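You operate a simulated robot arm through the tools that you are given. There is no shell and no other tool.

Carry out the task below with a simulated robot arm. There is one attempt and no reset: what you move stays moved.

JOB
Gauge both rings and oil the one that reads green.
Fine: pull the yellow knob to unlock the table first; one drop from the black plunger; both rings stay in their nests.

The check looks at the end state, three seconds after you hand in, the way a careful person would. Anything else that was tipped, shoved, dropped, spilled or broken makes it a failure.

ROBOT AND FRAMES
A 7-joint arm with a two-finger parallel gripper, fixed in place. Base frame: the origin is on the floor under the middle of its stand, x ahead of it, y to its left, z up; the work surface is at about z = 820. Readings come in mm, rad, newtons and seconds.
With the tool pointing down near the work surface it reaches from about 220 to 740 mm from the base axis. Its first joint turns from -2.897 to 2.897 rad. Payload 1.57 kg.
Tool frame: the origin (TCP) lies between the finger pads and is the grasp point; the fingertips stand 30 mm ahead of it; z points along the fingers, y is the line along which they close. Largest opening 110 mm; finger width 24, thickness 12; the body of the gripper, 48 by 112 mm, starts 78 mm behind the TCP.
Orientation is that of the tool frame in the base frame, as a unit quaternion [x, y, z, w]. With the fingers straight down and closing along the base's y, the tool's x points along the base's -x, its y along +y and its z along -z.

CONTROLS
- The arm moves only by the tool drive_tool. Its argument "rows" is a list of rows, each an object (a shift or turn left out is 0, a gripper value left out holds the last) with "slide": the shift along the tool's x, y, z in mm, a list of three; "angular": the turn, a rotation vector about the tool's x, y, z in rad, a list of three. In form: [{"slide": [tx, ty, tz], "angular": [wx, wy, wz]}, ...]. A call has 1 to 20 rows; each row shifts and turns the commanded pose from where the row before left it, along the tool's axes as they then stand. "jaw" is the finger opening in mm, from 0 to 110, set as the call begins (left out, the last holds). A row lasts 0.2 s, in which the tool goes at most 50 mm and 0.15 rad; a call with a longer step from one row to the next is refused whole, and so is a gripper value outside its range. A pose out of reach is approached as far as the arm can. The call stops where the force on the tool passes 40 N (or 10 N more than at its start, if that is more) or the arm is blocked; 0.2 s more then pass. The fingers move at their own pace (about 45 mm/s each) and stop on an object; they squeeze with about 28 N. The grip force told is the motor's: it shows also when the fingers shut on nothing. Time passes only in rows, and 0.2 s behind the last, so rows that do not move let the fingers close. It gives the time, the measured TCP pose, the force on the tool (base axes), the opening and the grip force at its end, in the units of the frame above (readings bear some noise), with the torque about the TCP (base axes, N m) and any sound that the robot's microphone picked up.
- Cameras (640 x 400 px; columns grow to the right, rows downward): "scene" is fixed at [218.3, -502.4, 1631.2]; the picture's right is [0.96, -0.28, 0.00], its down [-0.17, -0.57, -0.80] and it looks along [0.23, 0.77, -0.59] (base axes); focal length 328 px, centre (320, 200). "wrist" rides on the gripper at [70, 16, -141] in the tool frame; the picture's right is [-0.23, 0.97, 0.00], its down [-0.86, -0.20, -0.48] and it looks along [-0.47, -0.11, 0.88] (tool axes); focal length 222 px, centre (320, 200). There is no depth. A picture from a camera that has moved, and an enlarged one, comes with that camera's place and axes in the base frame and with its lens.
- grab_frame(camera): a new picture of that camera. It takes no simulated time.
- move_column(by): slides the trunk up (or, below 0, down) by that many mm; the arm rides with it, the base frame stays. It gives what a move gives, with no picture.
- zoom(camera, box): a new picture of the part [left, top, right, bottom] of that camera's present view, enlarged. It takes no simulated time.
- sign_off(): hands the job in; it is judged then, once.

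Nothing tells you positions but the pictures and the camera data. Unless the task says otherwise, let go and move clear before handing in.

The tools are called after "Request:" by a JSON object that holds its "method" and its "body". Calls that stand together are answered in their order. drive_tool: Moves the arm, as the interface text tells. Its arguments: {"type":"object","properties":{"rows":{"type":"array","items":{"type":"object","properties":{"slide":{"type":"array","items":{"type":"number"}},"angular":{"type":"array","items":{"type":"number"}}}}},"jaw":{"type":"number"}},"required":["rows"]} The other tools are called the same way: move_column (by) moves the trunk up or down; grab_frame (camera) takes a picture; zoom (camera, box) takes an enlarged picture of a part of a camera's view; sign_off () hands the job in.

At the start:

```text
clock: 0.0
tool_pos: [379.3, 300.8, 1191.9]
tcp_rot: [-0.001, 1.0, -0.001, 0.0]
force: [0.1, 0.0, 0.8]
ft_torque: [-0.02, 0.0, 0.02]
opening: 110.1
grip_force: 0.1
trunk travel left (down, up): [-475.0, 115.0]
```

scene: 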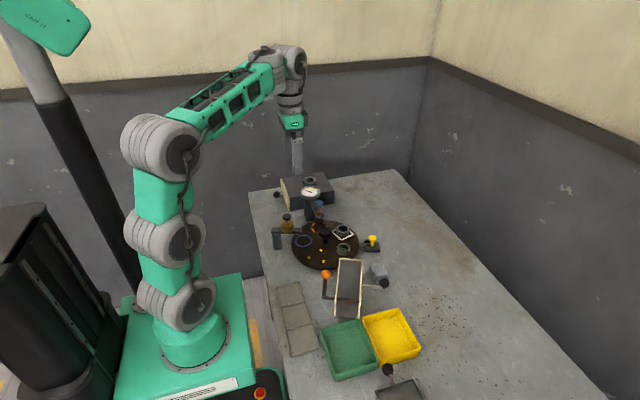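
wrist: 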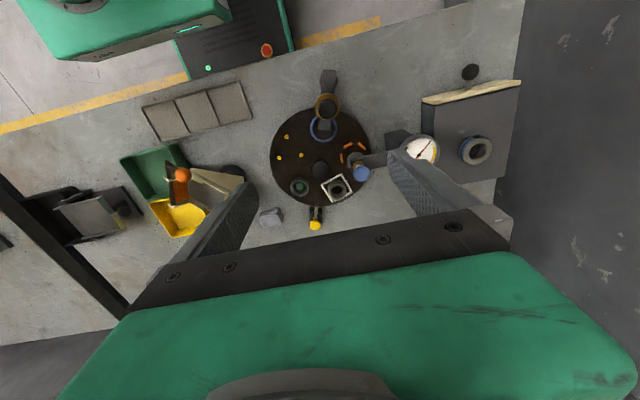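

I see a dark rotary table with several stations around it, a dial gauge, a yellow knob, and bins. I'll zoom in on details before moving.

Request:
{"method": "zoom", "body": {"camera": "scene", "box": [250, 160, 410, 280]}}

Request:
{"method": "zoom", "body": {"camera": "wrist", "box": [240, 50, 540, 240]}}

Request:
{"method": "zoom", "body": {"camera": "scene", "box": [260, 240, 440, 400]}}

```text
3.33 times, centred on (330, 220) of scene
camera zoom: at [218.3, -502.4, 1631.2], right [0.96, -0.28, 0.0], down [-0.17, -0.57, -0.8], along [0.23, 0.77, -0.59], focal length 1093 px, centre (287, 133)
```

zoom: 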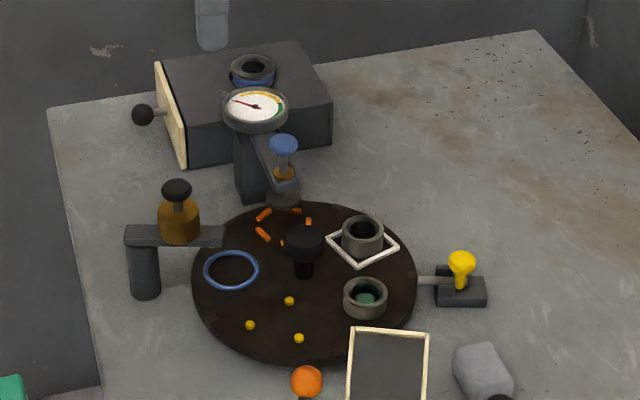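

```text
2.11 times, centred on (390, 145) of wrist
camera zoom: at [307.6, 316.5, 1334.3], right [0.23, 0.97, 0.0], down [0.86, -0.2, 0.48], along [0.47, -0.11, -0.88], focal length 468 px, centre (173, 316)
```

zoom: 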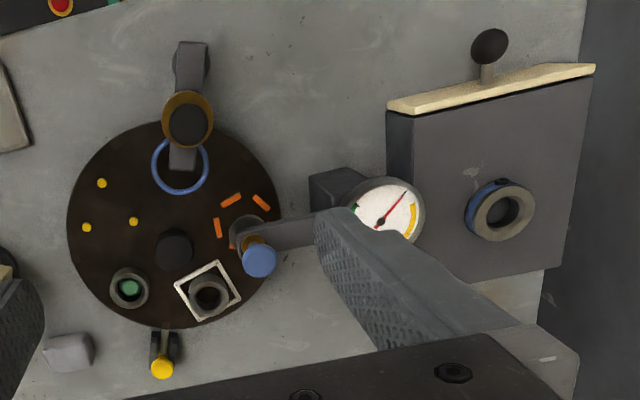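

```text
2.50 times, centred on (350, 320) of scene
camera zoom: at [218.3, -502.4, 1631.2], right [0.96, -0.28, 0.0], down [-0.17, -0.57, -0.8], along [0.23, 0.77, -0.59], focal length 820 px, centre (245, -100)
```

zoom: 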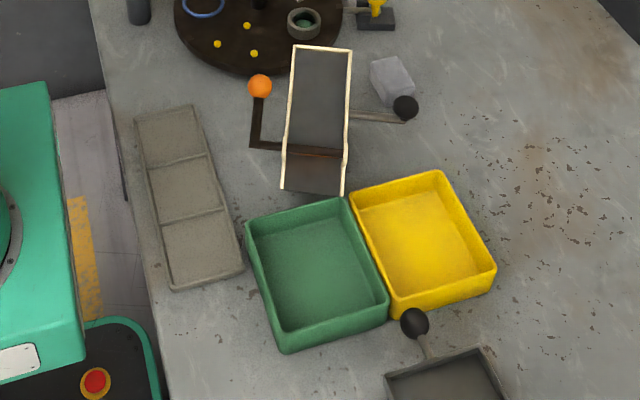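

The rotary table is centred near (470, 280) with 5 nests. Two rings sit at about 18° and -54°, the gauge with its blue plunger is at 90°, and the oiler is at 162°. The yellow knob is near (622, 229, 870), so next I move the wrist camera closer to inspect it.

Request:
{"method": "drive_tool", "body": {"rows": [{"slide": [-24, -7.7, 20]}, {"slide": [-24, -7.7, 20]}, {"slide": [-24, -7.7, 20]}, {"slide": [-24, -7.7, 30]}, {"slide": [-24, -7.7, 34]}, {"slide": [-24, -7.7, 34]}, {"slide": [-24, -7.7, 34]}, {"slide": [0, 0, 0]}]}}

Request:
{"method": "grab_frame", "body": {"camera": "wrist"}}

Request:
{"method": "zoom", "body": {"camera": "scene", "box": [260, 160, 400, 270]}}

```text
clock: 1.8
tool_pos: [546.2, 246.7, 999.1]
tcp_rot: [0.0, 1.0, 0.0, 0.0]
force: [0.1, 0.3, 0.7]
ft_torque: [-0.02, 0.01, 0.01]
opening: 110.2
grip_force: 0.0
trunk travel left (down, up): [-475.0, 115.0]
```

```text
taken
camera wrist: at [476.8, 262.6, 1140.8], right [0.23, 0.97, 0.0], down [0.86, -0.2, 0.48], along [0.47, -0.11, -0.88], focal length 222 px, centre (320, 200)
```

wrist: 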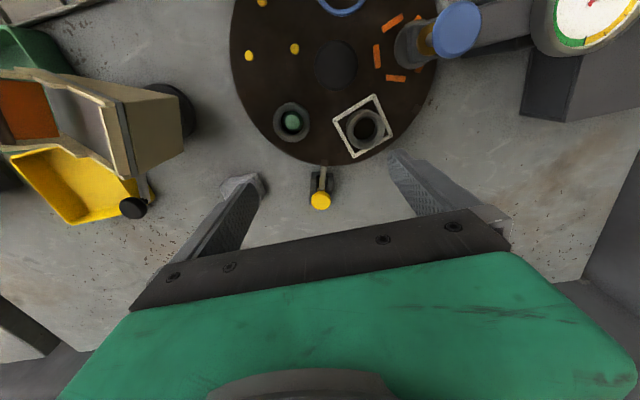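

```text
3.64 times, centred on (330, 215) of scene
camera zoom: at [218.3, -502.4, 1631.2], right [0.96, -0.28, 0.0], down [-0.17, -0.57, -0.8], along [0.23, 0.77, -0.59], focal length 1192 px, centre (284, 146)
```

zoom: 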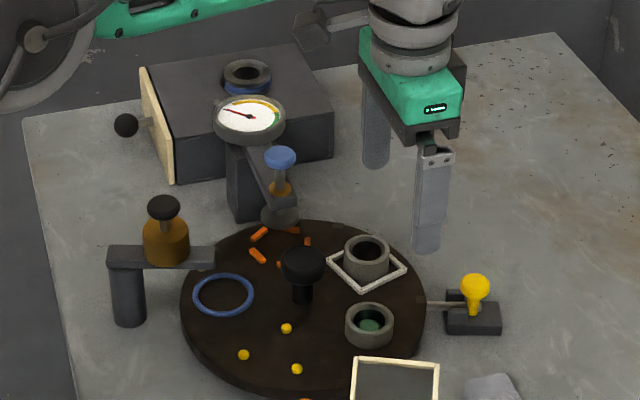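

Request:
{"method": "zoom", "body": {"camera": "wrist", "box": [230, 80, 410, 220]}}

Request:
{"method": "zoom", "body": {"camera": "scene", "box": [345, 205, 405, 255]}}

Request:
{"method": "zoom", "body": {"camera": "wrist", "box": [380, 0, 640, 120]}}

Request:
{"method": "zoom", "body": {"camera": "scene", "box": [270, 170, 350, 230]}}

```text
2.86 times, centred on (320, 150) of wrist
camera zoom: at [476.8, 262.6, 1140.8], right [0.23, 0.97, 0.0], down [0.86, -0.2, 0.48], along [0.47, -0.11, -0.88], focal length 635 px, centre (320, 343)
```

zoom: 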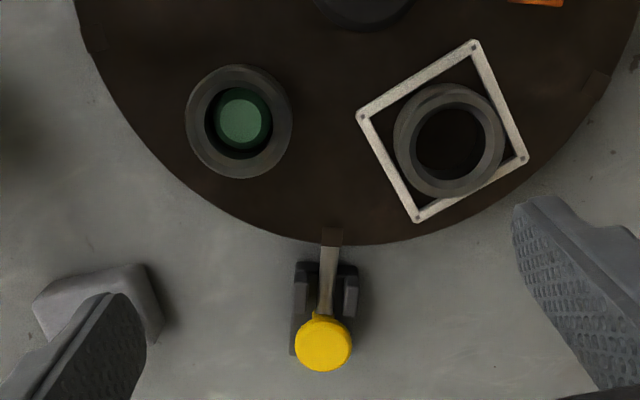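

```text
8.00 times, centred on (375, 230) of scene
camera zoom: at [218.3, -502.4, 1631.2], right [0.96, -0.28, 0.0], down [-0.17, -0.57, -0.8], along [0.23, 0.77, -0.59], focal length 2623 px, centre (-120, -40)
```

zoom: 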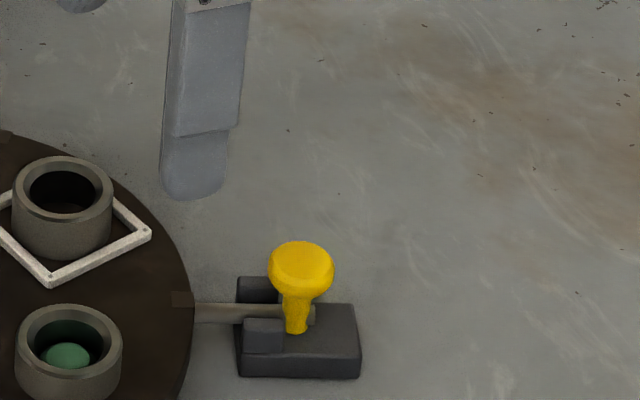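

```text
2.46 times, centred on (510, 60) of wrist
camera zoom: at [476.8, 262.6, 1140.8], right [0.23, 0.97, 0.0], down [0.86, -0.2, 0.48], along [0.47, -0.11, -0.88], focal length 547 px, centre (-148, 545)
```

zoom: 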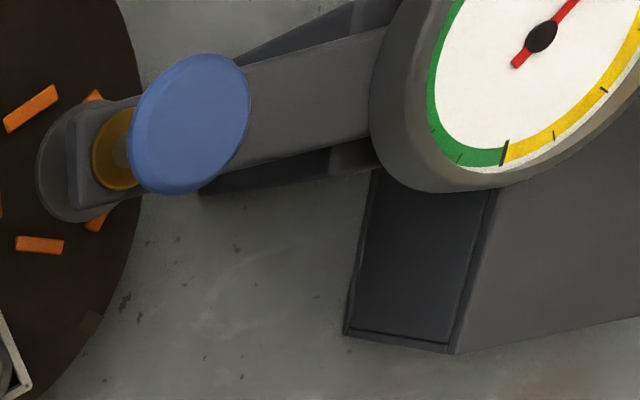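

```text
6.67 times, centred on (310, 200) of scene
camera zoom: at [218.3, -502.4, 1631.2], right [0.96, -0.28, 0.0], down [-0.17, -0.57, -0.8], along [0.23, 0.77, -0.59], focal length 2186 px, centre (387, 200)
```

zoom: 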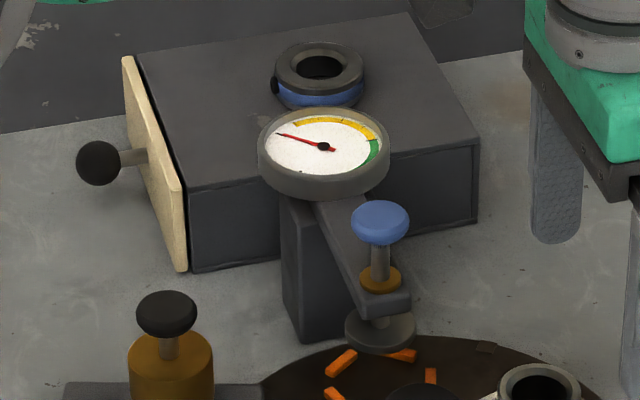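

The lock is a slide bolt lying radially in a guide block, with the yellow knob on an upright stem at its outer end (about (622, 230, 870)). It should pull outward along about -18°. I'll hover over it with the fingers turned to close along the pull direction.

Request:
{"method": "drive_tool", "body": {"rows": [{"slide": [-38, -8.5, 15]}, {"slide": [-38, -8.5, 15]}, {"angular": [0, 0, -0.1396]}, {"angular": [0, 0, -0.1396]}, {"angular": [0, 0, -0.1396]}, {"angular": [0, 0, -0.1396]}, {"angular": [0, 0, -0.1396]}, {"angular": [0, 0, -0.1396]}, {"angular": [0, 0, -0.1396]}, {"angular": [0, 0, -0.1396]}, {"angular": [0, 0, -0.1396]}, {"slide": [0, 0, 0]}], "jaw": 48}}

Request:
{"method": "grab_frame", "body": {"camera": "wrist"}}

Request:
{"method": "grab_frame", "body": {"camera": "scene"}}

```text
clock: 4.4
tool_pos: [620.5, 229.6, 971.1]
tcp_rot: [-0.589, 0.808, 0.0, 0.0]
force: [0.7, -0.6, -0.1]
ft_torque: [0.01, 0.01, 0.03]
opening: 48.3
grip_force: 0.0
trunk travel left (down, up): [-475.0, 115.0]
```

```text
taken
camera wrist: at [584.3, 167.8, 1112.4], right [-0.86, 0.52, 0.0], down [0.45, 0.75, 0.48], along [0.25, 0.41, -0.88], focal length 222 px, centre (320, 200)
```

wrist: 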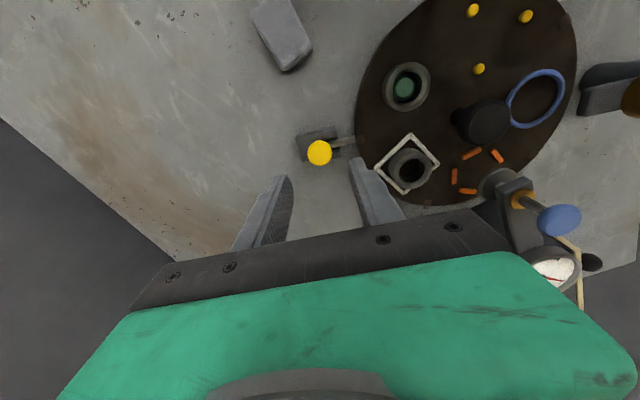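

```text
taken
```

scene: 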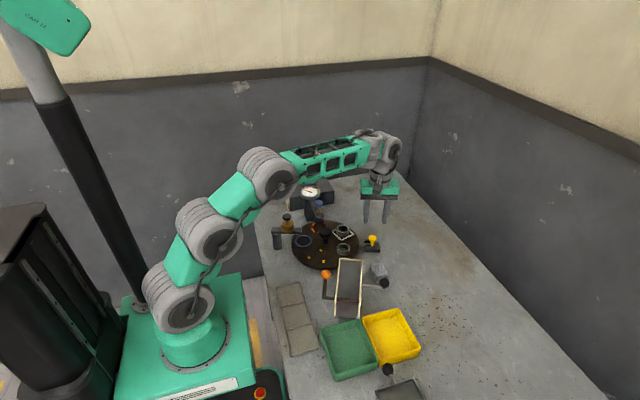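

The knob sits between the open fingers at about (623, 229.5). I'll descend to z≈884 and close on it.

Request:
{"method": "drive_tool", "body": {"rows": [{"slide": [-0.8, -2.4, 27]}, {"slide": [0, 0, 25]}, {"slide": [0, 0, 20]}, {"slide": [0, 0, 15]}, {"slide": [0, 0, 0]}]}}

Request:
{"method": "zoom", "body": {"camera": "scene", "box": [335, 185, 415, 255]}}

Request:
{"method": "grab_frame", "body": {"camera": "wrist"}}

```text
clock: 5.6
tool_pos: [623.7, 229.8, 883.2]
tcp_rot: [-0.588, 0.809, 0.0, 0.0]
force: [0.1, 0.1, 0.6]
ft_torque: [0.02, 0.0, 0.0]
opening: 47.9
grip_force: 0.1
trunk travel left (down, up): [-475.0, 115.0]
```

```text
5.71 times, centred on (375, 220) of scene
camera zoom: at [218.3, -502.4, 1631.2], right [0.96, -0.28, 0.0], down [-0.17, -0.57, -0.8], along [0.23, 0.77, -0.59], focal length 1874 px, centre (6, 86)
```

zoom: 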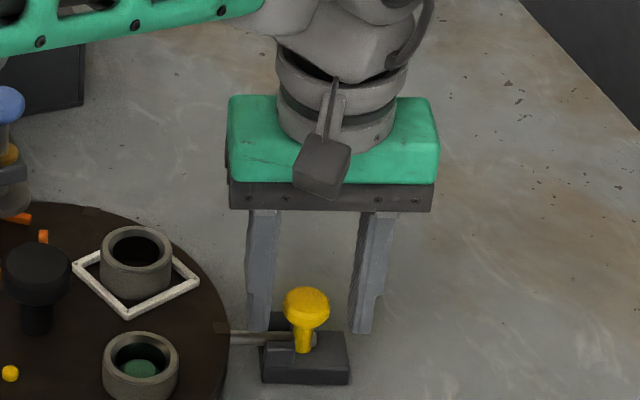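

```text
taken
camera wrist: at [586.9, 168.4, 1025.1], right [-0.86, 0.52, 0.0], down [0.45, 0.75, 0.48], along [0.25, 0.41, -0.88], focal length 222 px, centre (320, 200)
```

wrist: 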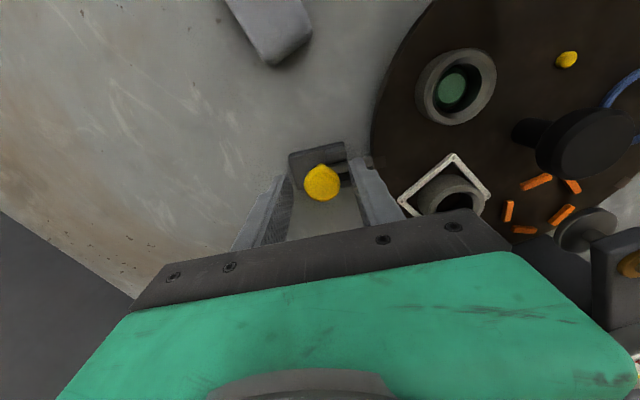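

The fingers straddle the knob head. I'll close on it and then pull gently outward.

Request:
{"method": "drive_tool", "body": {"rows": [{"slide": [0, 0, 0]}, {"slide": [0, 0, 0]}, {"slide": [0, 0, 0]}], "jaw": 10}}

Request:
{"method": "zoom", "body": {"camera": "scene", "box": [335, 185, 415, 255]}}

```text
clock: 6.4
tool_pos: [623.4, 230.5, 883.9]
tcp_rot: [-0.588, 0.809, -0.001, -0.001]
force: [-1.8, 0.4, 0.2]
ft_torque: [0.05, 0.05, 0.01]
opening: 27.3
grip_force: 29.2
trunk travel left (down, up): [-475.0, 115.0]
```

```text
5.71 times, centred on (375, 220) of scene
camera zoom: at [218.3, -502.4, 1631.2], right [0.96, -0.28, 0.0], down [-0.17, -0.57, -0.8], along [0.23, 0.77, -0.59], focal length 1874 px, centre (6, 86)
```

zoom: 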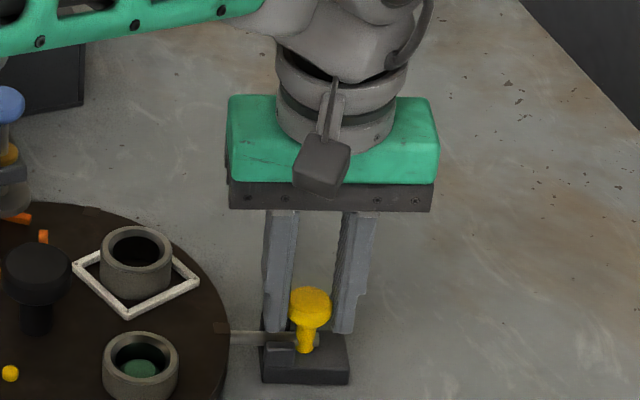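

The grip holds at a 27 mm opening. Now I pull outward along -18° in small steps.

Request:
{"method": "drive_tool", "body": {"rows": [{"slide": [0, -3, 0]}, {"slide": [0, -3, 0]}, {"slide": [0, -3, 0]}, {"slide": [0, -3, 0]}]}}

Request:
{"method": "zoom", "body": {"camera": "scene", "box": [335, 185, 415, 255]}}

```text
clock: 7.4
tool_pos: [635.6, 226.6, 883.6]
tcp_rot: [-0.588, 0.809, -0.001, 0.0]
force: [1.1, 2.9, -3.2]
ft_torque: [0.29, -0.14, 0.02]
opening: 27.3
grip_force: 37.3
trunk travel left (down, up): [-475.0, 115.0]
```

```text
5.71 times, centred on (375, 220) of scene
camera zoom: at [218.3, -502.4, 1631.2], right [0.96, -0.28, 0.0], down [-0.17, -0.57, -0.8], along [0.23, 0.77, -0.59], focal length 1874 px, centre (6, 86)
```

zoom: 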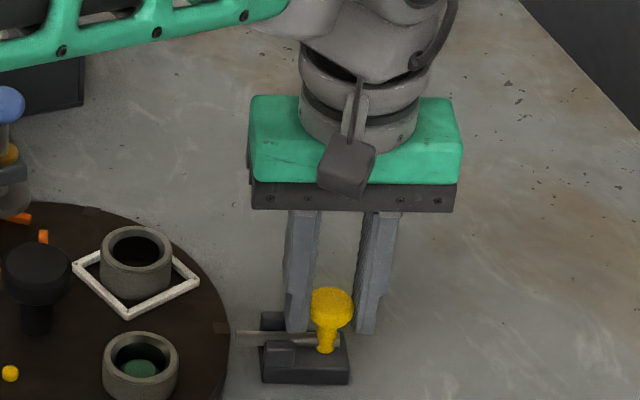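

The bolt has moved about 12 mm and its tip is leaving the notch. I keep pulling gently until it reaches its stop.

Request:
{"method": "drive_tool", "body": {"rows": [{"slide": [0, -2.5, 0]}, {"slide": [0, -2.5, 0]}, {"slide": [0, -2.5, 0]}]}}

Request:
{"method": "zoom", "body": {"camera": "scene", "box": [335, 185, 415, 255]}}

```text
clock: 8.3
tool_pos: [634.7, 227.3, 883.5]
tcp_rot: [-0.592, 0.806, 0.002, -0.006]
force: [-26.1, 18.6, 11.1]
ft_torque: [0.32, 0.77, 0.05]
opening: 27.4
grip_force: 37.7
trunk travel left (down, up): [-475.0, 115.0]
stopped in row 3: the force on the tool passed its limit at 42 N (the readings are from after the stop); the commanded pose is now the measured one
```

```text
5.71 times, centred on (375, 220) of scene
camera zoom: at [218.3, -502.4, 1631.2], right [0.96, -0.28, 0.0], down [-0.17, -0.57, -0.8], along [0.23, 0.77, -0.59], focal length 1874 px, centre (6, 86)
```

zoom: 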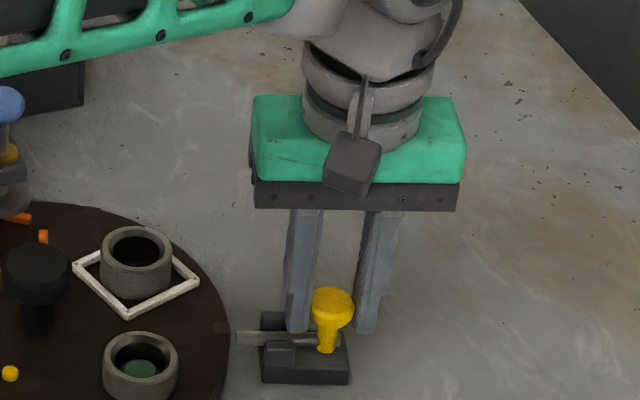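

The bolt hit its end stop at roughly 12–13 mm of travel, clear of the table edge. I'll release it and check that it stays out.

Request:
{"method": "drive_tool", "body": {"rows": [{"slide": [0, 0.5, 0]}, {"slide": [0, 0, 0]}, {"slide": [0, 0, 0]}], "jaw": 48}}

Request:
{"method": "zoom", "body": {"camera": "scene", "box": [335, 185, 415, 255]}}

Request:
{"method": "grab_frame", "body": {"camera": "wrist"}}

```text
clock: 9.1
tool_pos: [639.1, 222.8, 880.3]
tcp_rot: [-0.589, 0.808, 0.002, -0.005]
force: [0.7, 0.1, 0.6]
ft_torque: [-0.01, -0.03, 0.01]
opening: 48.1
grip_force: 0.1
trunk travel left (down, up): [-475.0, 115.0]
```

```text
5.71 times, centred on (375, 220) of scene
camera zoom: at [218.3, -502.4, 1631.2], right [0.96, -0.28, 0.0], down [-0.17, -0.57, -0.8], along [0.23, 0.77, -0.59], focal length 1874 px, centre (6, 86)
```

zoom: 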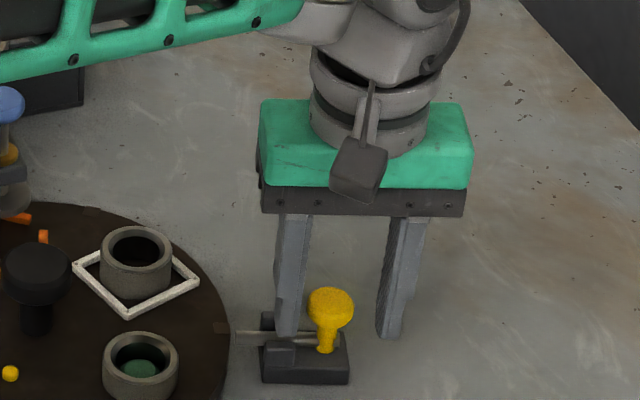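

```text
taken
camera wrist: at [604.0, 161.6, 1023.8], right [-0.86, 0.51, 0.01], down [0.46, 0.75, 0.47], along [0.24, 0.41, -0.88], focal length 222 px, centre (320, 200)
```

wrist: 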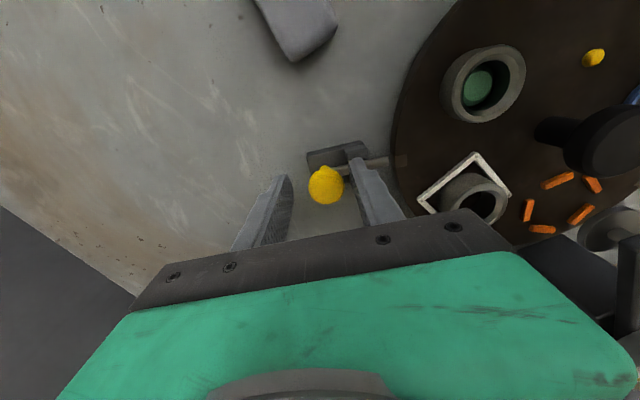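

The knob stays out, so the table is unlocked. I'll go straight up and then inspect the hub and the rings from above.

Request:
{"method": "drive_tool", "body": {"rows": [{"slide": [0, 0, -30]}, {"slide": [0, 0, -40]}, {"slide": [0, 0, -45]}, {"slide": [0, 0, -45]}, {"slide": [0, 0, 0]}]}}

Request:
{"method": "grab_frame", "body": {"camera": "wrist"}}

Request:
{"method": "zoom", "body": {"camera": "scene", "box": [280, 205, 400, 275]}}

```text
clock: 10.3
tool_pos: [639.8, 222.4, 1041.8]
tcp_rot: [-0.589, 0.808, 0.001, -0.005]
force: [-0.4, -0.1, -0.1]
ft_torque: [0.0, 0.02, 0.04]
opening: 47.9
grip_force: 0.0
trunk travel left (down, up): [-475.0, 115.0]
```

```text
taken
camera wrist: at [605.1, 162.4, 1184.4], right [-0.86, 0.51, 0.01], down [0.46, 0.75, 0.47], along [0.24, 0.41, -0.88], focal length 222 px, centre (320, 200)
```

wrist: 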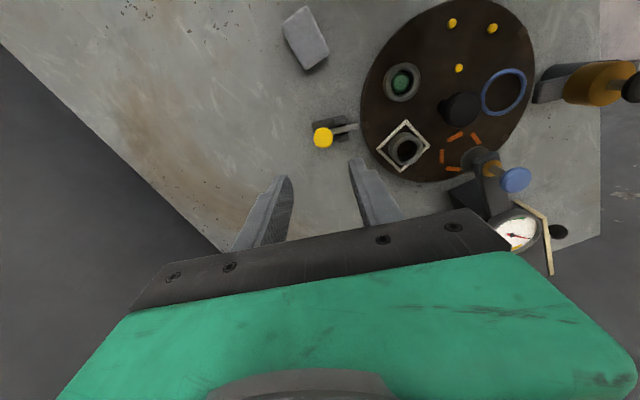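

```text
5.33 times, centred on (340, 240) of scene
camera zoom: at [218.3, -502.4, 1631.2], right [0.96, -0.28, 0.0], down [-0.17, -0.57, -0.8], along [0.23, 0.77, -0.59], focal length 1749 px, centre (213, -13)
```

zoom: 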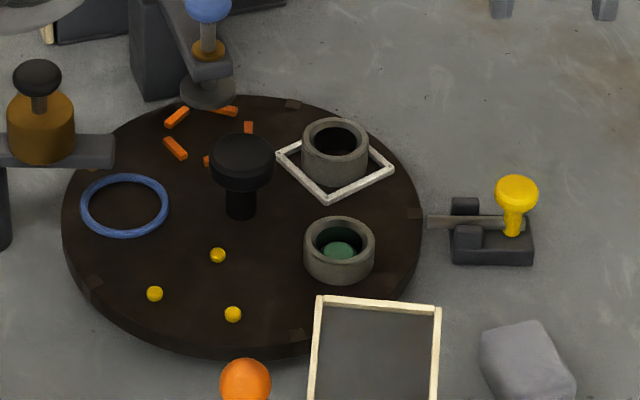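

The bolt is clear of the notch. Next I move over the hub knob near (470, 280), level the tool, and turn the fingers back to y so I can twist counter-clockwise from there.

Request:
{"method": "drive_tool", "body": {"rows": [{"angular": [0.0075, -0.0069, 0]}, {"slide": [-0.8, 44.9, 0]}, {"slide": [-0.8, 44.9, 0]}, {"slide": [-0.8, 44.9, 0]}, {"slide": [-0.8, 44.9, 0]}, {"angular": [0, 0, 0.1396]}, {"angular": [0, 0, 0.1396]}, {"angular": [0, 0, 0.1396]}, {"angular": [0, 0, 0.1396]}, {"angular": [0, 0, 0.1396]}, {"angular": [0, 0, 0.1396]}, {"angular": [0, 0, 0.1396]}, {"angular": [0, 0, 0.1396]}, {"angular": [0, 0, 0.1396]}, {"slide": [0, 0, 0]}], "jaw": 70}}

Request:
{"method": "grab_frame", "body": {"camera": "wrist"}}

Request:
{"method": "zoom", "body": {"camera": "scene", "box": [260, 160, 400, 270]}}

```text
clock: 13.5
tool_pos: [470.6, 280.6, 1041.3]
tcp_rot: [0.0, 1.0, 0.001, 0.0]
force: [0.7, -0.1, -0.6]
ft_torque: [0.0, 0.05, 0.04]
opening: 70.1
grip_force: 0.2
trunk travel left (down, up): [-475.0, 115.0]
```

```text
taken
camera wrist: at [401.2, 296.8, 1183.6], right [0.23, 0.97, 0.0], down [0.86, -0.2, 0.48], along [0.47, -0.11, -0.88], focal length 222 px, centre (320, 200)
```

wrist: 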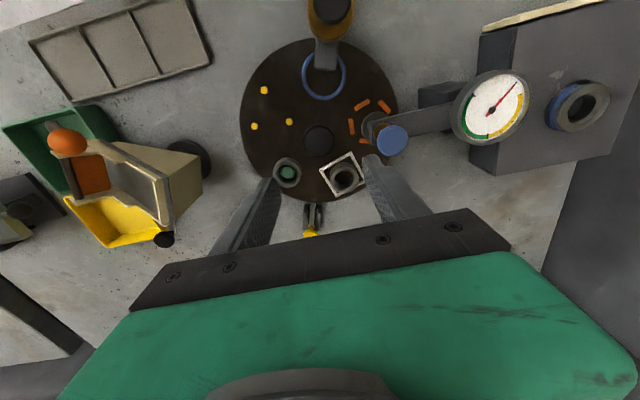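

```text
3.64 times, centred on (330, 215) of scene
camera zoom: at [218.3, -502.4, 1631.2], right [0.96, -0.28, 0.0], down [-0.17, -0.57, -0.8], along [0.23, 0.77, -0.59], focal length 1192 px, centre (284, 146)
```

zoom: 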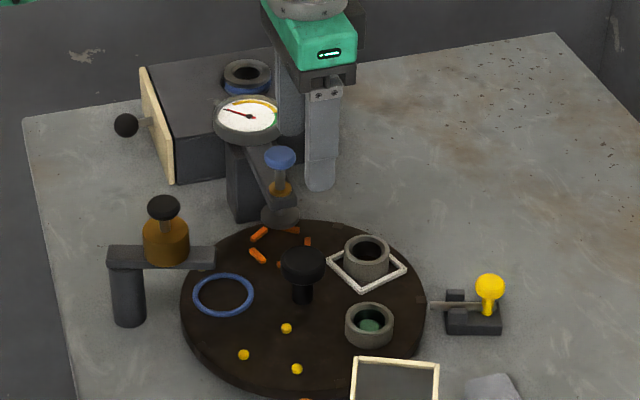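

Request:
{"method": "zoom", "body": {"camera": "wrist", "box": [230, 30, 420, 210]}}

Request:
{"method": "zoom", "body": {"camera": "wrist", "box": [360, 60, 540, 170]}}

Request:
{"method": "zoom", "body": {"camera": "scene", "box": [280, 200, 360, 260]}}

```text
2.22 times, centred on (325, 120) of wrist
camera zoom: at [401.2, 296.8, 1183.6], right [0.23, 0.97, 0.0], down [0.86, -0.2, 0.48], along [0.47, -0.11, -0.88], focal length 494 px, centre (309, 378)
```

zoom: 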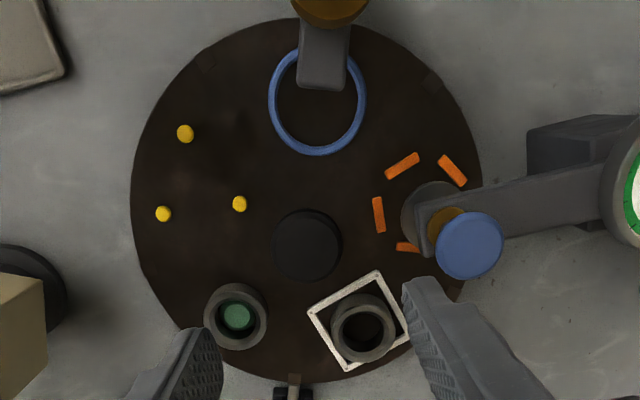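

```text
3.56 times, centred on (450, 115) of wrist
camera zoom: at [401.2, 296.8, 1183.6], right [0.23, 0.97, 0.0], down [0.86, -0.2, 0.48], along [0.47, -0.11, -0.88], focal length 790 px, centre (-142, 502)
```

zoom: 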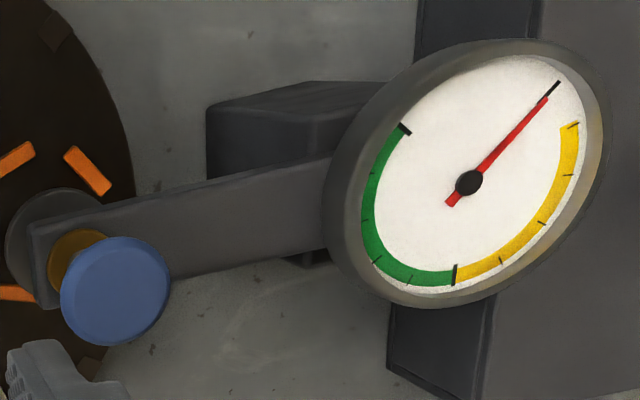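

```text
6.67 times, centred on (320, 230) of scene
camera zoom: at [218.3, -502.4, 1631.2], right [0.96, -0.28, 0.0], down [-0.17, -0.57, -0.8], along [0.23, 0.77, -0.59], focal length 2186 px, centre (320, 0)
```

zoom: 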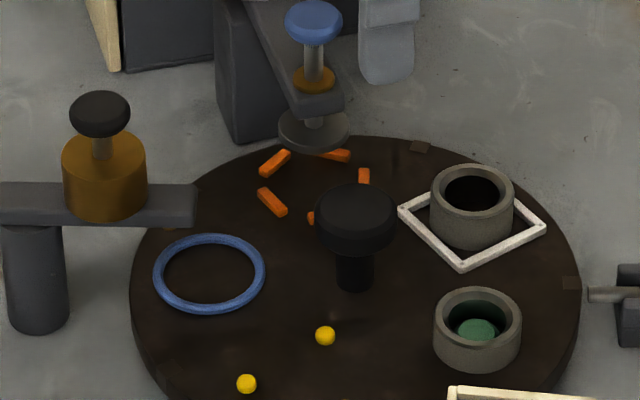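

The hub knob is centred at about (470, 280), top z≈898, 40 mm across, on a narrower stem. I'll descend with the fingers open to 60 mm and the tips just below the head.

Request:
{"method": "drive_tool", "body": {"rows": [{"slide": [0, 0, 40]}, {"slide": [0, 0, 40]}, {"slide": [0, 0, 30]}, {"slide": [0, 0, 15]}, {"slide": [0, 0, 9]}, {"slide": [0, 0, 0]}], "jaw": 60}}

Request:
{"method": "zoom", "body": {"camera": "scene", "box": [270, 170, 390, 260]}}

Request:
{"method": "grab_frame", "body": {"camera": "wrist"}}

```text
clock: 14.9
tool_pos: [470.5, 281.0, 906.9]
tcp_rot: [-0.002, 1.0, 0.001, 0.0]
force: [0.2, 0.5, 0.8]
ft_torque: [-0.02, -0.01, 0.0]
opening: 59.8
grip_force: 0.1
trunk travel left (down, up): [-475.0, 115.0]
```

```text
4.44 times, centred on (330, 215) of scene
camera zoom: at [218.3, -502.4, 1631.2], right [0.96, -0.28, 0.0], down [-0.17, -0.57, -0.8], along [0.23, 0.77, -0.59], focal length 1457 px, centre (276, 133)
```

zoom: 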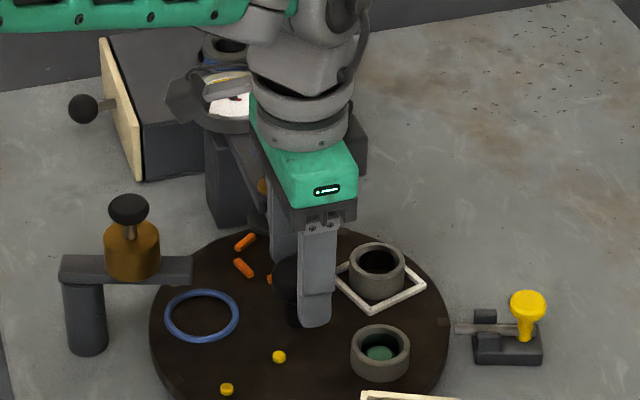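

```text
taken
camera wrist: at [401.2, 297.3, 1049.3], right [0.22, 0.97, 0.0], down [0.86, -0.2, 0.48], along [0.47, -0.11, -0.88], focal length 222 px, centre (320, 200)
```

wrist: 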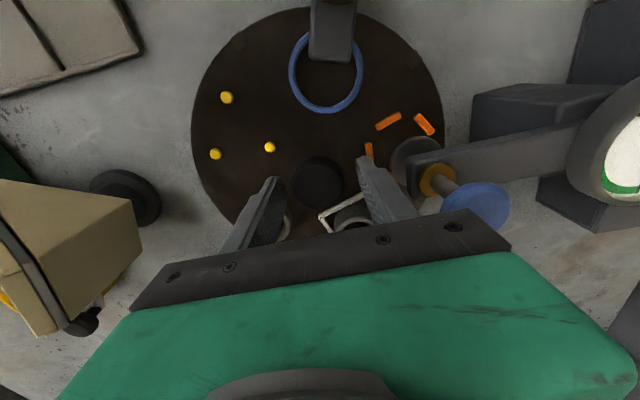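

The fingers straddle the hub head. I'll close on it and then make a small test turn counter-clockwise.

Request:
{"method": "drive_tool", "body": {"rows": [{"slide": [0, 0, 0]}, {"slide": [0, 0, 0]}, {"slide": [0, 0, 0]}], "jaw": 20}}

Request:
{"method": "drive_tool", "body": {"rows": [{"angular": [0, 0, -0.06]}, {"angular": [0, 0, -0.06]}, {"slide": [0, 0, 0]}]}}

Request:
{"method": "zoom", "body": {"camera": "scene", "box": [270, 170, 390, 260]}}

```text
clock: 15.7
tool_pos: [470.0, 279.3, 907.0]
tcp_rot: [0.0, 1.0, 0.001, -0.002]
force: [-0.9, -9.6, 0.3]
ft_torque: [-0.41, 0.15, 0.02]
opening: 41.6
grip_force: 29.9
trunk travel left (down, up): [-475.0, 115.0]
```

```text
clock: 16.5
tool_pos: [471.3, 281.1, 907.6]
tcp_rot: [-0.061, 0.998, 0.0, -0.001]
force: [0.6, -13.8, -2.5]
ft_torque: [-0.4, 0.01, 0.0]
opening: 41.2
grip_force: 44.8
trunk travel left (down, up): [-475.0, 115.0]
```

```text
4.44 times, centred on (330, 215) of scene
camera zoom: at [218.3, -502.4, 1631.2], right [0.96, -0.28, 0.0], down [-0.17, -0.57, -0.8], along [0.23, 0.77, -0.59], focal length 1457 px, centre (276, 133)
```

zoom: 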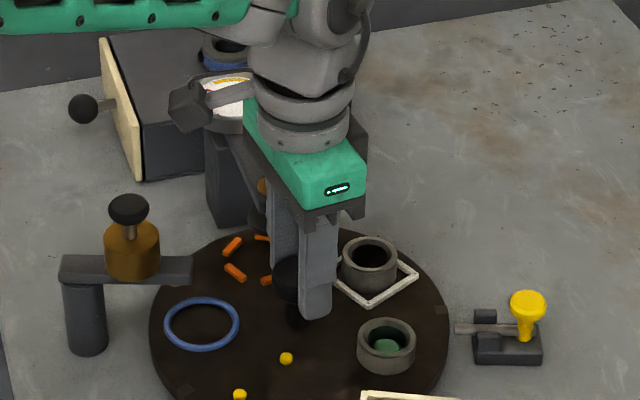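

The table turns with the hub. I'll recentre by about 1 mm and continue turning slowly, watching the rings' clearance under the gauge foot.

Request:
{"method": "drive_tool", "body": {"rows": [{"slide": [0, -1, 0]}, {"angular": [0, 0, -0.08]}, {"angular": [0, 0, -0.08]}, {"angular": [0, 0, -0.08]}, {"angular": [0, 0, -0.08]}, {"angular": [0, 0, -0.08]}, {"angular": [0, 0, -0.08]}, {"slide": [0, 0, 0]}]}}

Request:
{"method": "zoom", "body": {"camera": "scene", "box": [270, 170, 390, 260]}}

Request:
{"method": "grab_frame", "body": {"camera": "wrist"}}

```text
clock: 18.3
tool_pos: [470.5, 281.1, 907.5]
tcp_rot: [-0.298, 0.955, 0.001, -0.001]
force: [-5.8, -1.9, -6.9]
ft_torque: [-0.03, 0.18, -0.01]
opening: 41.4
grip_force: 45.3
trunk travel left (down, up): [-475.0, 115.0]
```

```text
4.44 times, centred on (330, 215) of scene
camera zoom: at [218.3, -502.4, 1631.2], right [0.96, -0.28, 0.0], down [-0.17, -0.57, -0.8], along [0.23, 0.77, -0.59], focal length 1457 px, centre (276, 133)
```

zoom: 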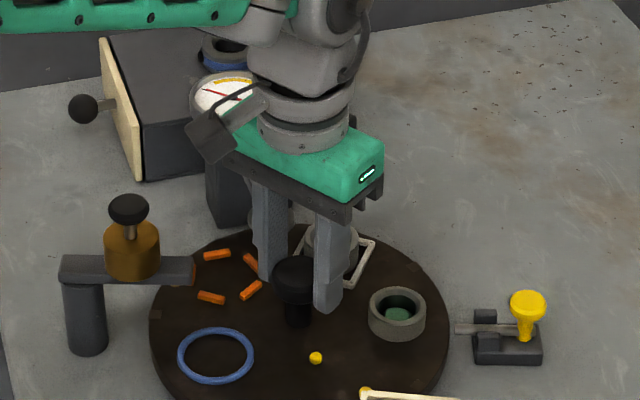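

```text
taken
camera wrist: at [404.4, 253.8, 1049.4], right [-0.37, 0.93, 0.0], down [0.82, 0.32, 0.48], along [0.44, 0.18, -0.88], focal length 222 px, centre (320, 200)
```

wrist: 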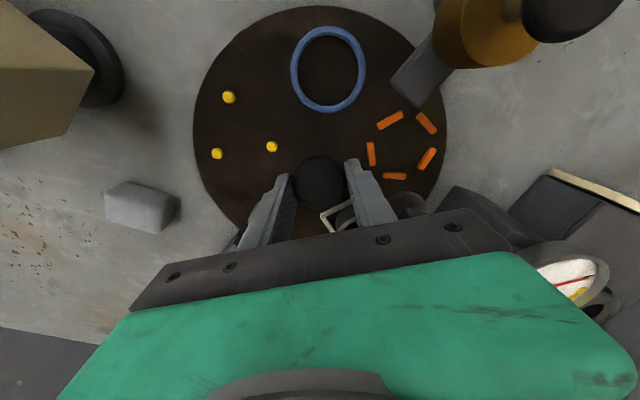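

There is no slip so far at about 34.5°. I'll continue the remaining ~37.5° to bring the first ring under the gauge.

Request:
{"method": "drive_tool", "body": {"rows": [{"angular": [0, 0, -0.08]}, {"angular": [0, 0, -0.08]}, {"angular": [0, 0, -0.08]}, {"angular": [0, 0, -0.08]}, {"slide": [0, 0, 0]}]}}

Request:
{"method": "zoom", "body": {"camera": "scene", "box": [270, 170, 390, 260]}}

```text
clock: 19.5
tool_pos: [470.6, 280.6, 908.3]
tcp_rot: [-0.447, 0.895, 0.0, -0.001]
force: [-9.7, -0.5, -4.7]
ft_torque: [-0.31, 0.56, 0.01]
opening: 41.6
grip_force: 44.6
trunk travel left (down, up): [-475.0, 115.0]
```

```text
4.44 times, centred on (330, 215) of scene
camera zoom: at [218.3, -502.4, 1631.2], right [0.96, -0.28, 0.0], down [-0.17, -0.57, -0.8], along [0.23, 0.77, -0.59], focal length 1457 px, centre (276, 133)
```

zoom: 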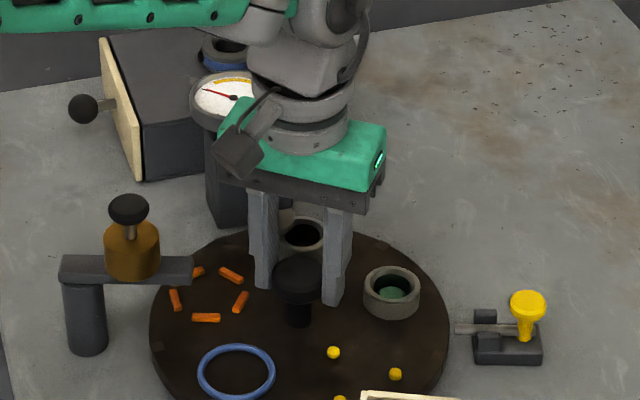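

Clearances look fine so far. I continue with the last ~19°, watching the force.

Request:
{"method": "drive_tool", "body": {"rows": [{"angular": [0, 0, -0.06]}, {"angular": [0, 0, -0.06]}, {"angular": [0, 0, -0.06]}, {"angular": [0, 0, -0.06]}, {"angular": [0, 0, -0.06]}, {"angular": [0, 0, -0.0366]}, {"slide": [0, 0, 0]}]}}

Request:
{"method": "zoom", "body": {"camera": "scene", "box": [270, 170, 390, 260]}}

Request:
{"method": "grab_frame", "body": {"camera": "wrist"}}

```text
clock: 21.1
tool_pos: [470.4, 279.8, 907.6]
tcp_rot: [-0.589, 0.808, 0.001, 0.001]
force: [-12.0, 1.2, -7.3]
ft_torque: [0.37, 0.07, 0.0]
opening: 41.4
grip_force: 45.0
trunk travel left (down, up): [-475.0, 115.0]
```

```text
4.44 times, centred on (330, 215) of scene
camera zoom: at [218.3, -502.4, 1631.2], right [0.96, -0.28, 0.0], down [-0.17, -0.57, -0.8], along [0.23, 0.77, -0.59], focal length 1457 px, centre (276, 133)
```

zoom: 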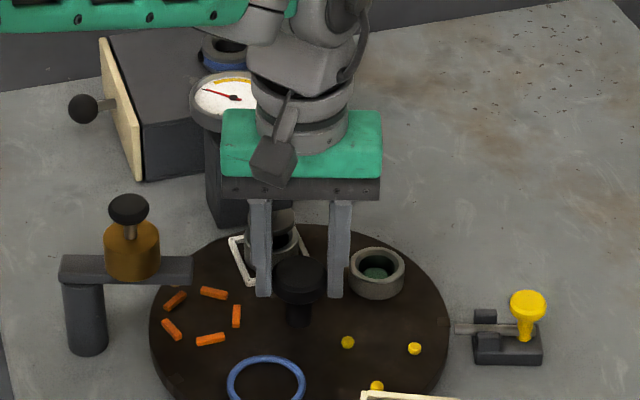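

```text
taken
camera wrist: at [433.7, 219.0, 1049.3], right [-0.86, 0.51, 0.0], down [0.45, 0.75, 0.48], along [0.25, 0.41, -0.88], focal length 222 px, centre (320, 200)
```

wrist: 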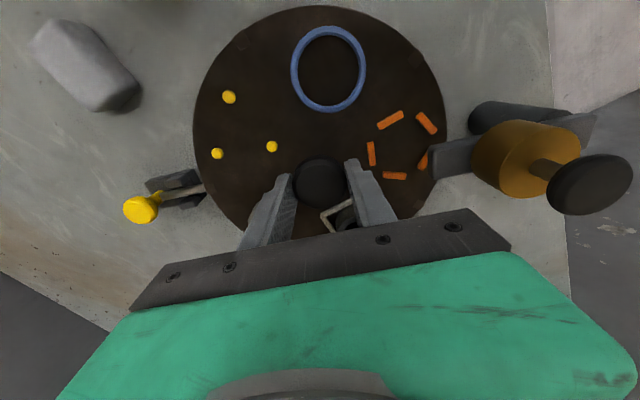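

The table has turned 72°, with the first ring (white square) now under the gauge. I'll release the hub and rise for a check of the alignment.

Request:
{"method": "drive_tool", "body": {"rows": [{"slide": [0, 0, 0]}, {"slide": [0, 0, 0]}], "jaw": 60}}

Request:
{"method": "drive_tool", "body": {"rows": [{"slide": [0, 0, -15]}, {"slide": [0, 0, -40]}, {"slide": [0, 0, -45]}, {"slide": [0, 0, -45]}, {"slide": [0, 0, -45]}, {"slide": [0, 0, 0]}]}}

Request:
{"method": "grab_frame", "body": {"camera": "wrist"}}

Request:
{"method": "zoom", "body": {"camera": "scene", "box": [270, 170, 390, 260]}}

```text
clock: 21.7
tool_pos: [470.8, 279.6, 908.3]
tcp_rot: [-0.589, 0.808, 0.001, 0.001]
force: [0.3, -0.8, -0.3]
ft_torque: [0.0, -0.01, 0.0]
opening: 60.1
grip_force: 0.0
trunk travel left (down, up): [-475.0, 115.0]
```

```text
clock: 23.1
tool_pos: [471.1, 280.1, 1099.0]
tcp_rot: [-0.588, 0.809, 0.001, 0.0]
force: [-1.2, -0.9, 0.0]
ft_torque: [0.0, 0.05, 0.0]
opening: 60.1
grip_force: 0.1
trunk travel left (down, up): [-475.0, 115.0]
```

```text
taken
camera wrist: at [434.4, 218.6, 1239.9], right [-0.86, 0.52, 0.0], down [0.45, 0.75, 0.48], along [0.25, 0.41, -0.88], focal length 222 px, centre (320, 200)
```

wrist: 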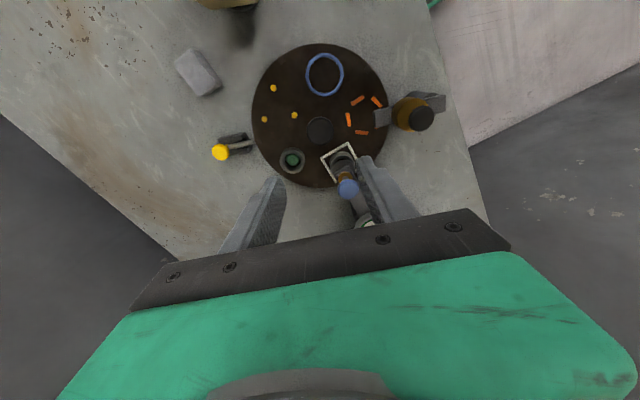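

```text
4.44 times, centred on (330, 215) of scene
camera zoom: at [218.3, -502.4, 1631.2], right [0.96, -0.28, 0.0], down [-0.17, -0.57, -0.8], along [0.23, 0.77, -0.59], focal length 1457 px, centre (276, 133)
```

zoom: 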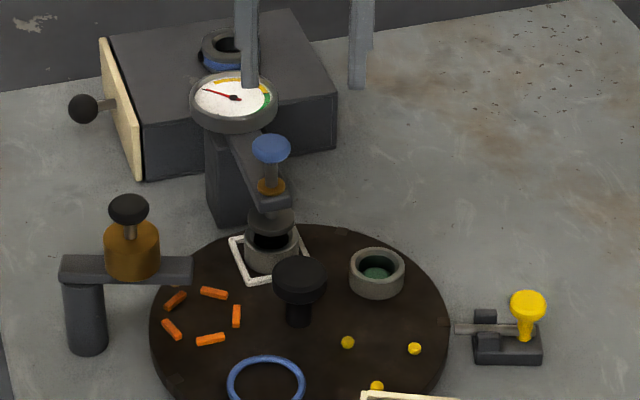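

A table notch lines up with the bolt and the ring is under the gauge foot. The blue plunger head is at about (470.4, 354.3), top near z≈966. I'll close the fingers, turn so the wrist camera can see the dial, and hover above it.

Request:
{"method": "drive_tool", "body": {"rows": [{"angular": [0, 0, 0.1396]}, {"angular": [0, 0, 0.1396]}, {"angular": [0, 0, 0.1396]}, {"angular": [0, 0, 0.1396]}, {"angular": [0, 0, 0.1396]}, {"angular": [0, 0, 0.1396]}, {"angular": [0, 0, 0.1396]}, {"angular": [0, 0, 0.1396]}, {"angular": [0, 0, 0.1396]}, {"slide": [0.6, 37.1, 0]}, {"slide": [0, 37.1, 0]}, {"slide": [0, 0, 40]}, {"slide": [0, 0, 40]}, {"slide": [0, 0, 0]}], "jaw": 0}}

Request:
{"method": "grab_frame", "body": {"camera": "wrist"}}

Request:
{"method": "zoom", "body": {"camera": "scene", "box": [270, 150, 390, 240]}}

```text
clock: 26.1
tool_pos: [469.6, 355.2, 1018.3]
tcp_rot: [-0.001, 1.0, 0.001, 0.0]
force: [1.2, 0.5, -0.9]
ft_torque: [-0.02, -0.02, -0.02]
opening: 0.0
grip_force: 21.6
trunk travel left (down, up): [-475.0, 115.0]
```

```text
taken
camera wrist: at [400.4, 371.3, 1159.4], right [0.22, 0.97, 0.0], down [0.86, -0.2, 0.48], along [0.47, -0.11, -0.88], focal length 222 px, centre (320, 200)
```

wrist: 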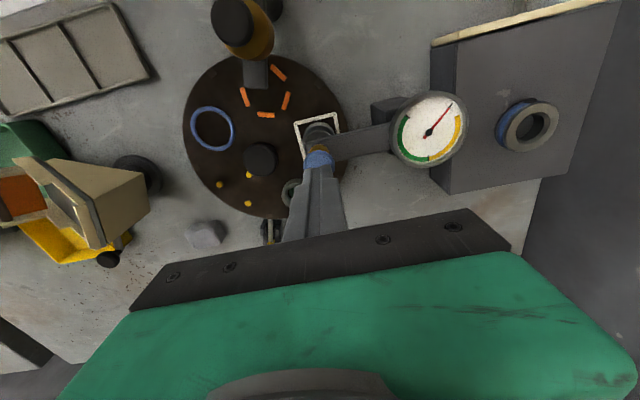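

```text
4.44 times, centred on (330, 195) of scene
camera zoom: at [218.3, -502.4, 1631.2], right [0.96, -0.28, 0.0], down [-0.17, -0.57, -0.8], along [0.23, 0.77, -0.59], focal length 1457 px, centre (276, 222)
```

zoom: 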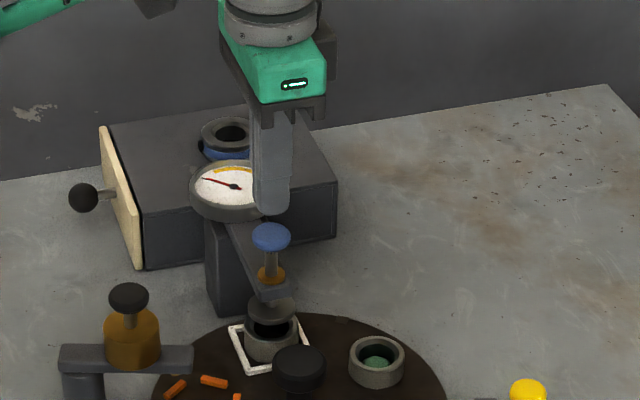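

The dial is in clear view of the wrist camera and the fingertips are aligned above the blue plunger. I'll lower in small steps until I contact the plunger.

Request:
{"method": "drive_tool", "body": {"rows": [{"slide": [0, 0, 10]}, {"slide": [0, 0, 6]}, {"slide": [0, 0, 4]}, {"slide": [0, 0, 3]}, {"slide": [0, 0, 0]}]}}

Request:
{"method": "zoom", "body": {"camera": "wrist", "box": [270, 70, 490, 210]}}

Request:
{"method": "zoom", "body": {"camera": "scene", "box": [290, 170, 350, 225]}}

```text
clock: 27.3
tool_pos: [470.9, 354.3, 993.8]
tcp_rot: [-0.001, 1.0, 0.001, 0.0]
force: [0.6, 0.0, 0.6]
ft_torque: [0.01, 0.03, 0.01]
opening: 0.0
grip_force: 21.1
trunk travel left (down, up): [-475.0, 115.0]
```

```text
2.86 times, centred on (380, 140) of wrist
camera zoom: at [400.9, 370.2, 1136.6], right [0.22, 0.97, 0.0], down [0.86, -0.2, 0.48], along [0.47, -0.11, -0.88], focal length 635 px, centre (149, 371)
```

zoom: 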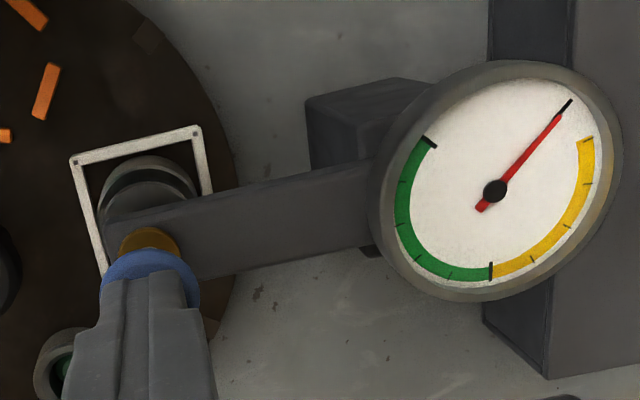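

```text
7.27 times, centred on (320, 198) of scene
camera zoom: at [218.3, -502.4, 1631.2], right [0.96, -0.28, 0.0], down [-0.17, -0.57, -0.8], along [0.23, 0.77, -0.59], focal length 2385 px, centre (320, 218)
```

zoom: 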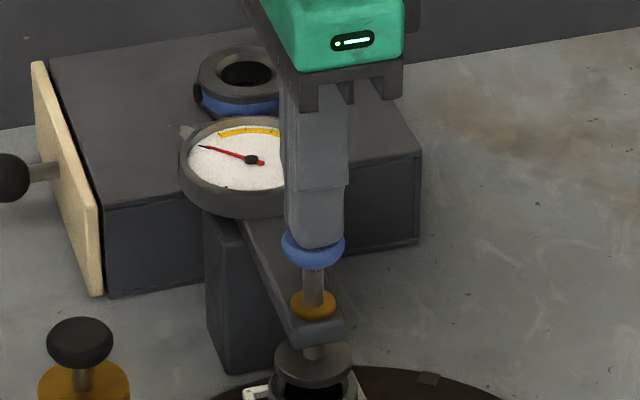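

The fingertips are about at the plunger's head. I press down in small steps while watching the dial.

Request:
{"method": "drive_tool", "body": {"rows": [{"slide": [0, 0, 2]}, {"slide": [0, 0, 2]}, {"slide": [0, 0, 2]}, {"slide": [0, 0, 2]}, {"slide": [0, 0, 0]}]}}

Request:
{"method": "zoom", "body": {"camera": "wrist", "box": [270, 70, 490, 210]}}

Request:
{"method": "zoom", "body": {"camera": "scene", "box": [290, 170, 350, 225]}}

```text
clock: 28.5
tool_pos: [471.5, 354.2, 987.1]
tcp_rot: [-0.001, 1.0, 0.001, 0.0]
force: [0.3, 0.1, 0.9]
ft_torque: [0.06, -0.01, -0.01]
opening: 0.2
grip_force: 20.9
trunk travel left (down, up): [-475.0, 115.0]
```

```text
2.86 times, centred on (380, 140) of wrist
camera zoom: at [400.9, 370.0, 1128.3], right [0.22, 0.97, 0.0], down [0.86, -0.2, 0.48], along [0.47, -0.11, -0.88], focal length 635 px, centre (149, 371)
```

zoom: 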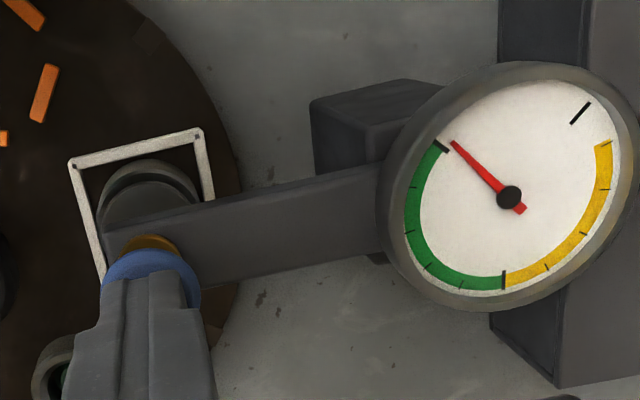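

```text
7.27 times, centred on (320, 198) of scene
camera zoom: at [218.3, -502.4, 1631.2], right [0.96, -0.28, 0.0], down [-0.17, -0.57, -0.8], along [0.23, 0.77, -0.59], focal length 2385 px, centre (320, 218)
```

zoom: 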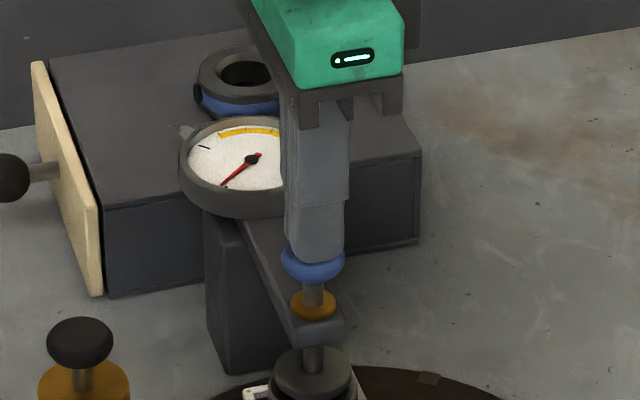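

The needle moves with the foot's travel: it left the rest mark and is nearing the green arc. I keep pressing gently until the foot seats on the ring.

Request:
{"method": "drive_tool", "body": {"rows": [{"slide": [0, 0, 1.5]}, {"slide": [0, 0, 1.5]}, {"slide": [0, 0, 1]}, {"slide": [0, 0, 0]}]}}

Request:
{"method": "zoom", "body": {"camera": "wrist", "box": [270, 70, 490, 210]}}

Request:
{"method": "zoom", "body": {"camera": "scene", "box": [290, 170, 350, 225]}}

```text
clock: 29.5
tool_pos: [469.4, 354.3, 982.4]
tcp_rot: [-0.001, 1.0, 0.001, 0.001]
force: [0.7, 0.0, 2.1]
ft_torque: [-0.02, 0.0, 0.01]
opening: 0.1
grip_force: 21.6
trunk travel left (down, up): [-475.0, 115.0]
```

```text
2.86 times, centred on (380, 140) of wrist
camera zoom: at [400.9, 370.0, 1124.7], right [0.23, 0.97, 0.0], down [0.86, -0.2, 0.48], along [0.47, -0.11, -0.88], focal length 635 px, centre (149, 371)
```

zoom: 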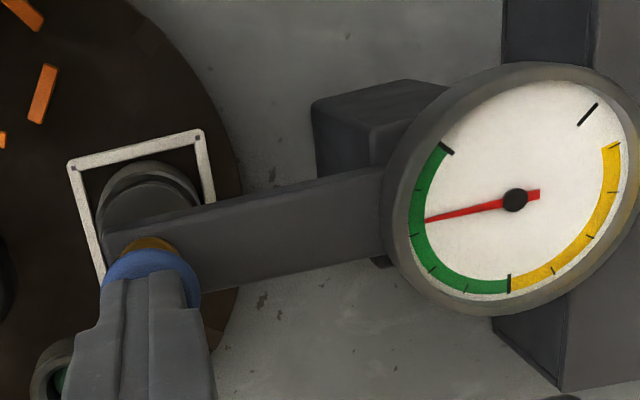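

```text
7.27 times, centred on (320, 198) of scene
camera zoom: at [218.3, -502.4, 1631.2], right [0.96, -0.28, 0.0], down [-0.17, -0.57, -0.8], along [0.23, 0.77, -0.59], focal length 2385 px, centre (320, 218)
```

zoom: 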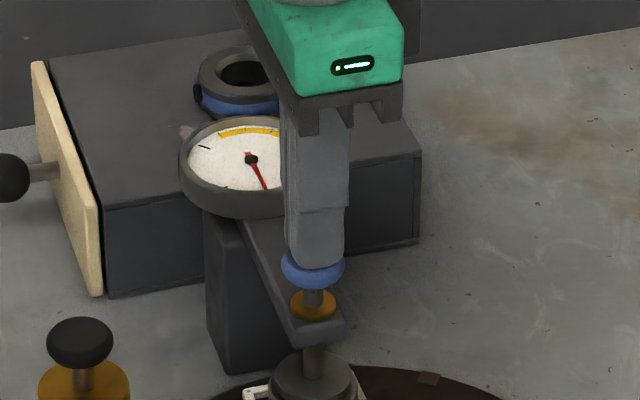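

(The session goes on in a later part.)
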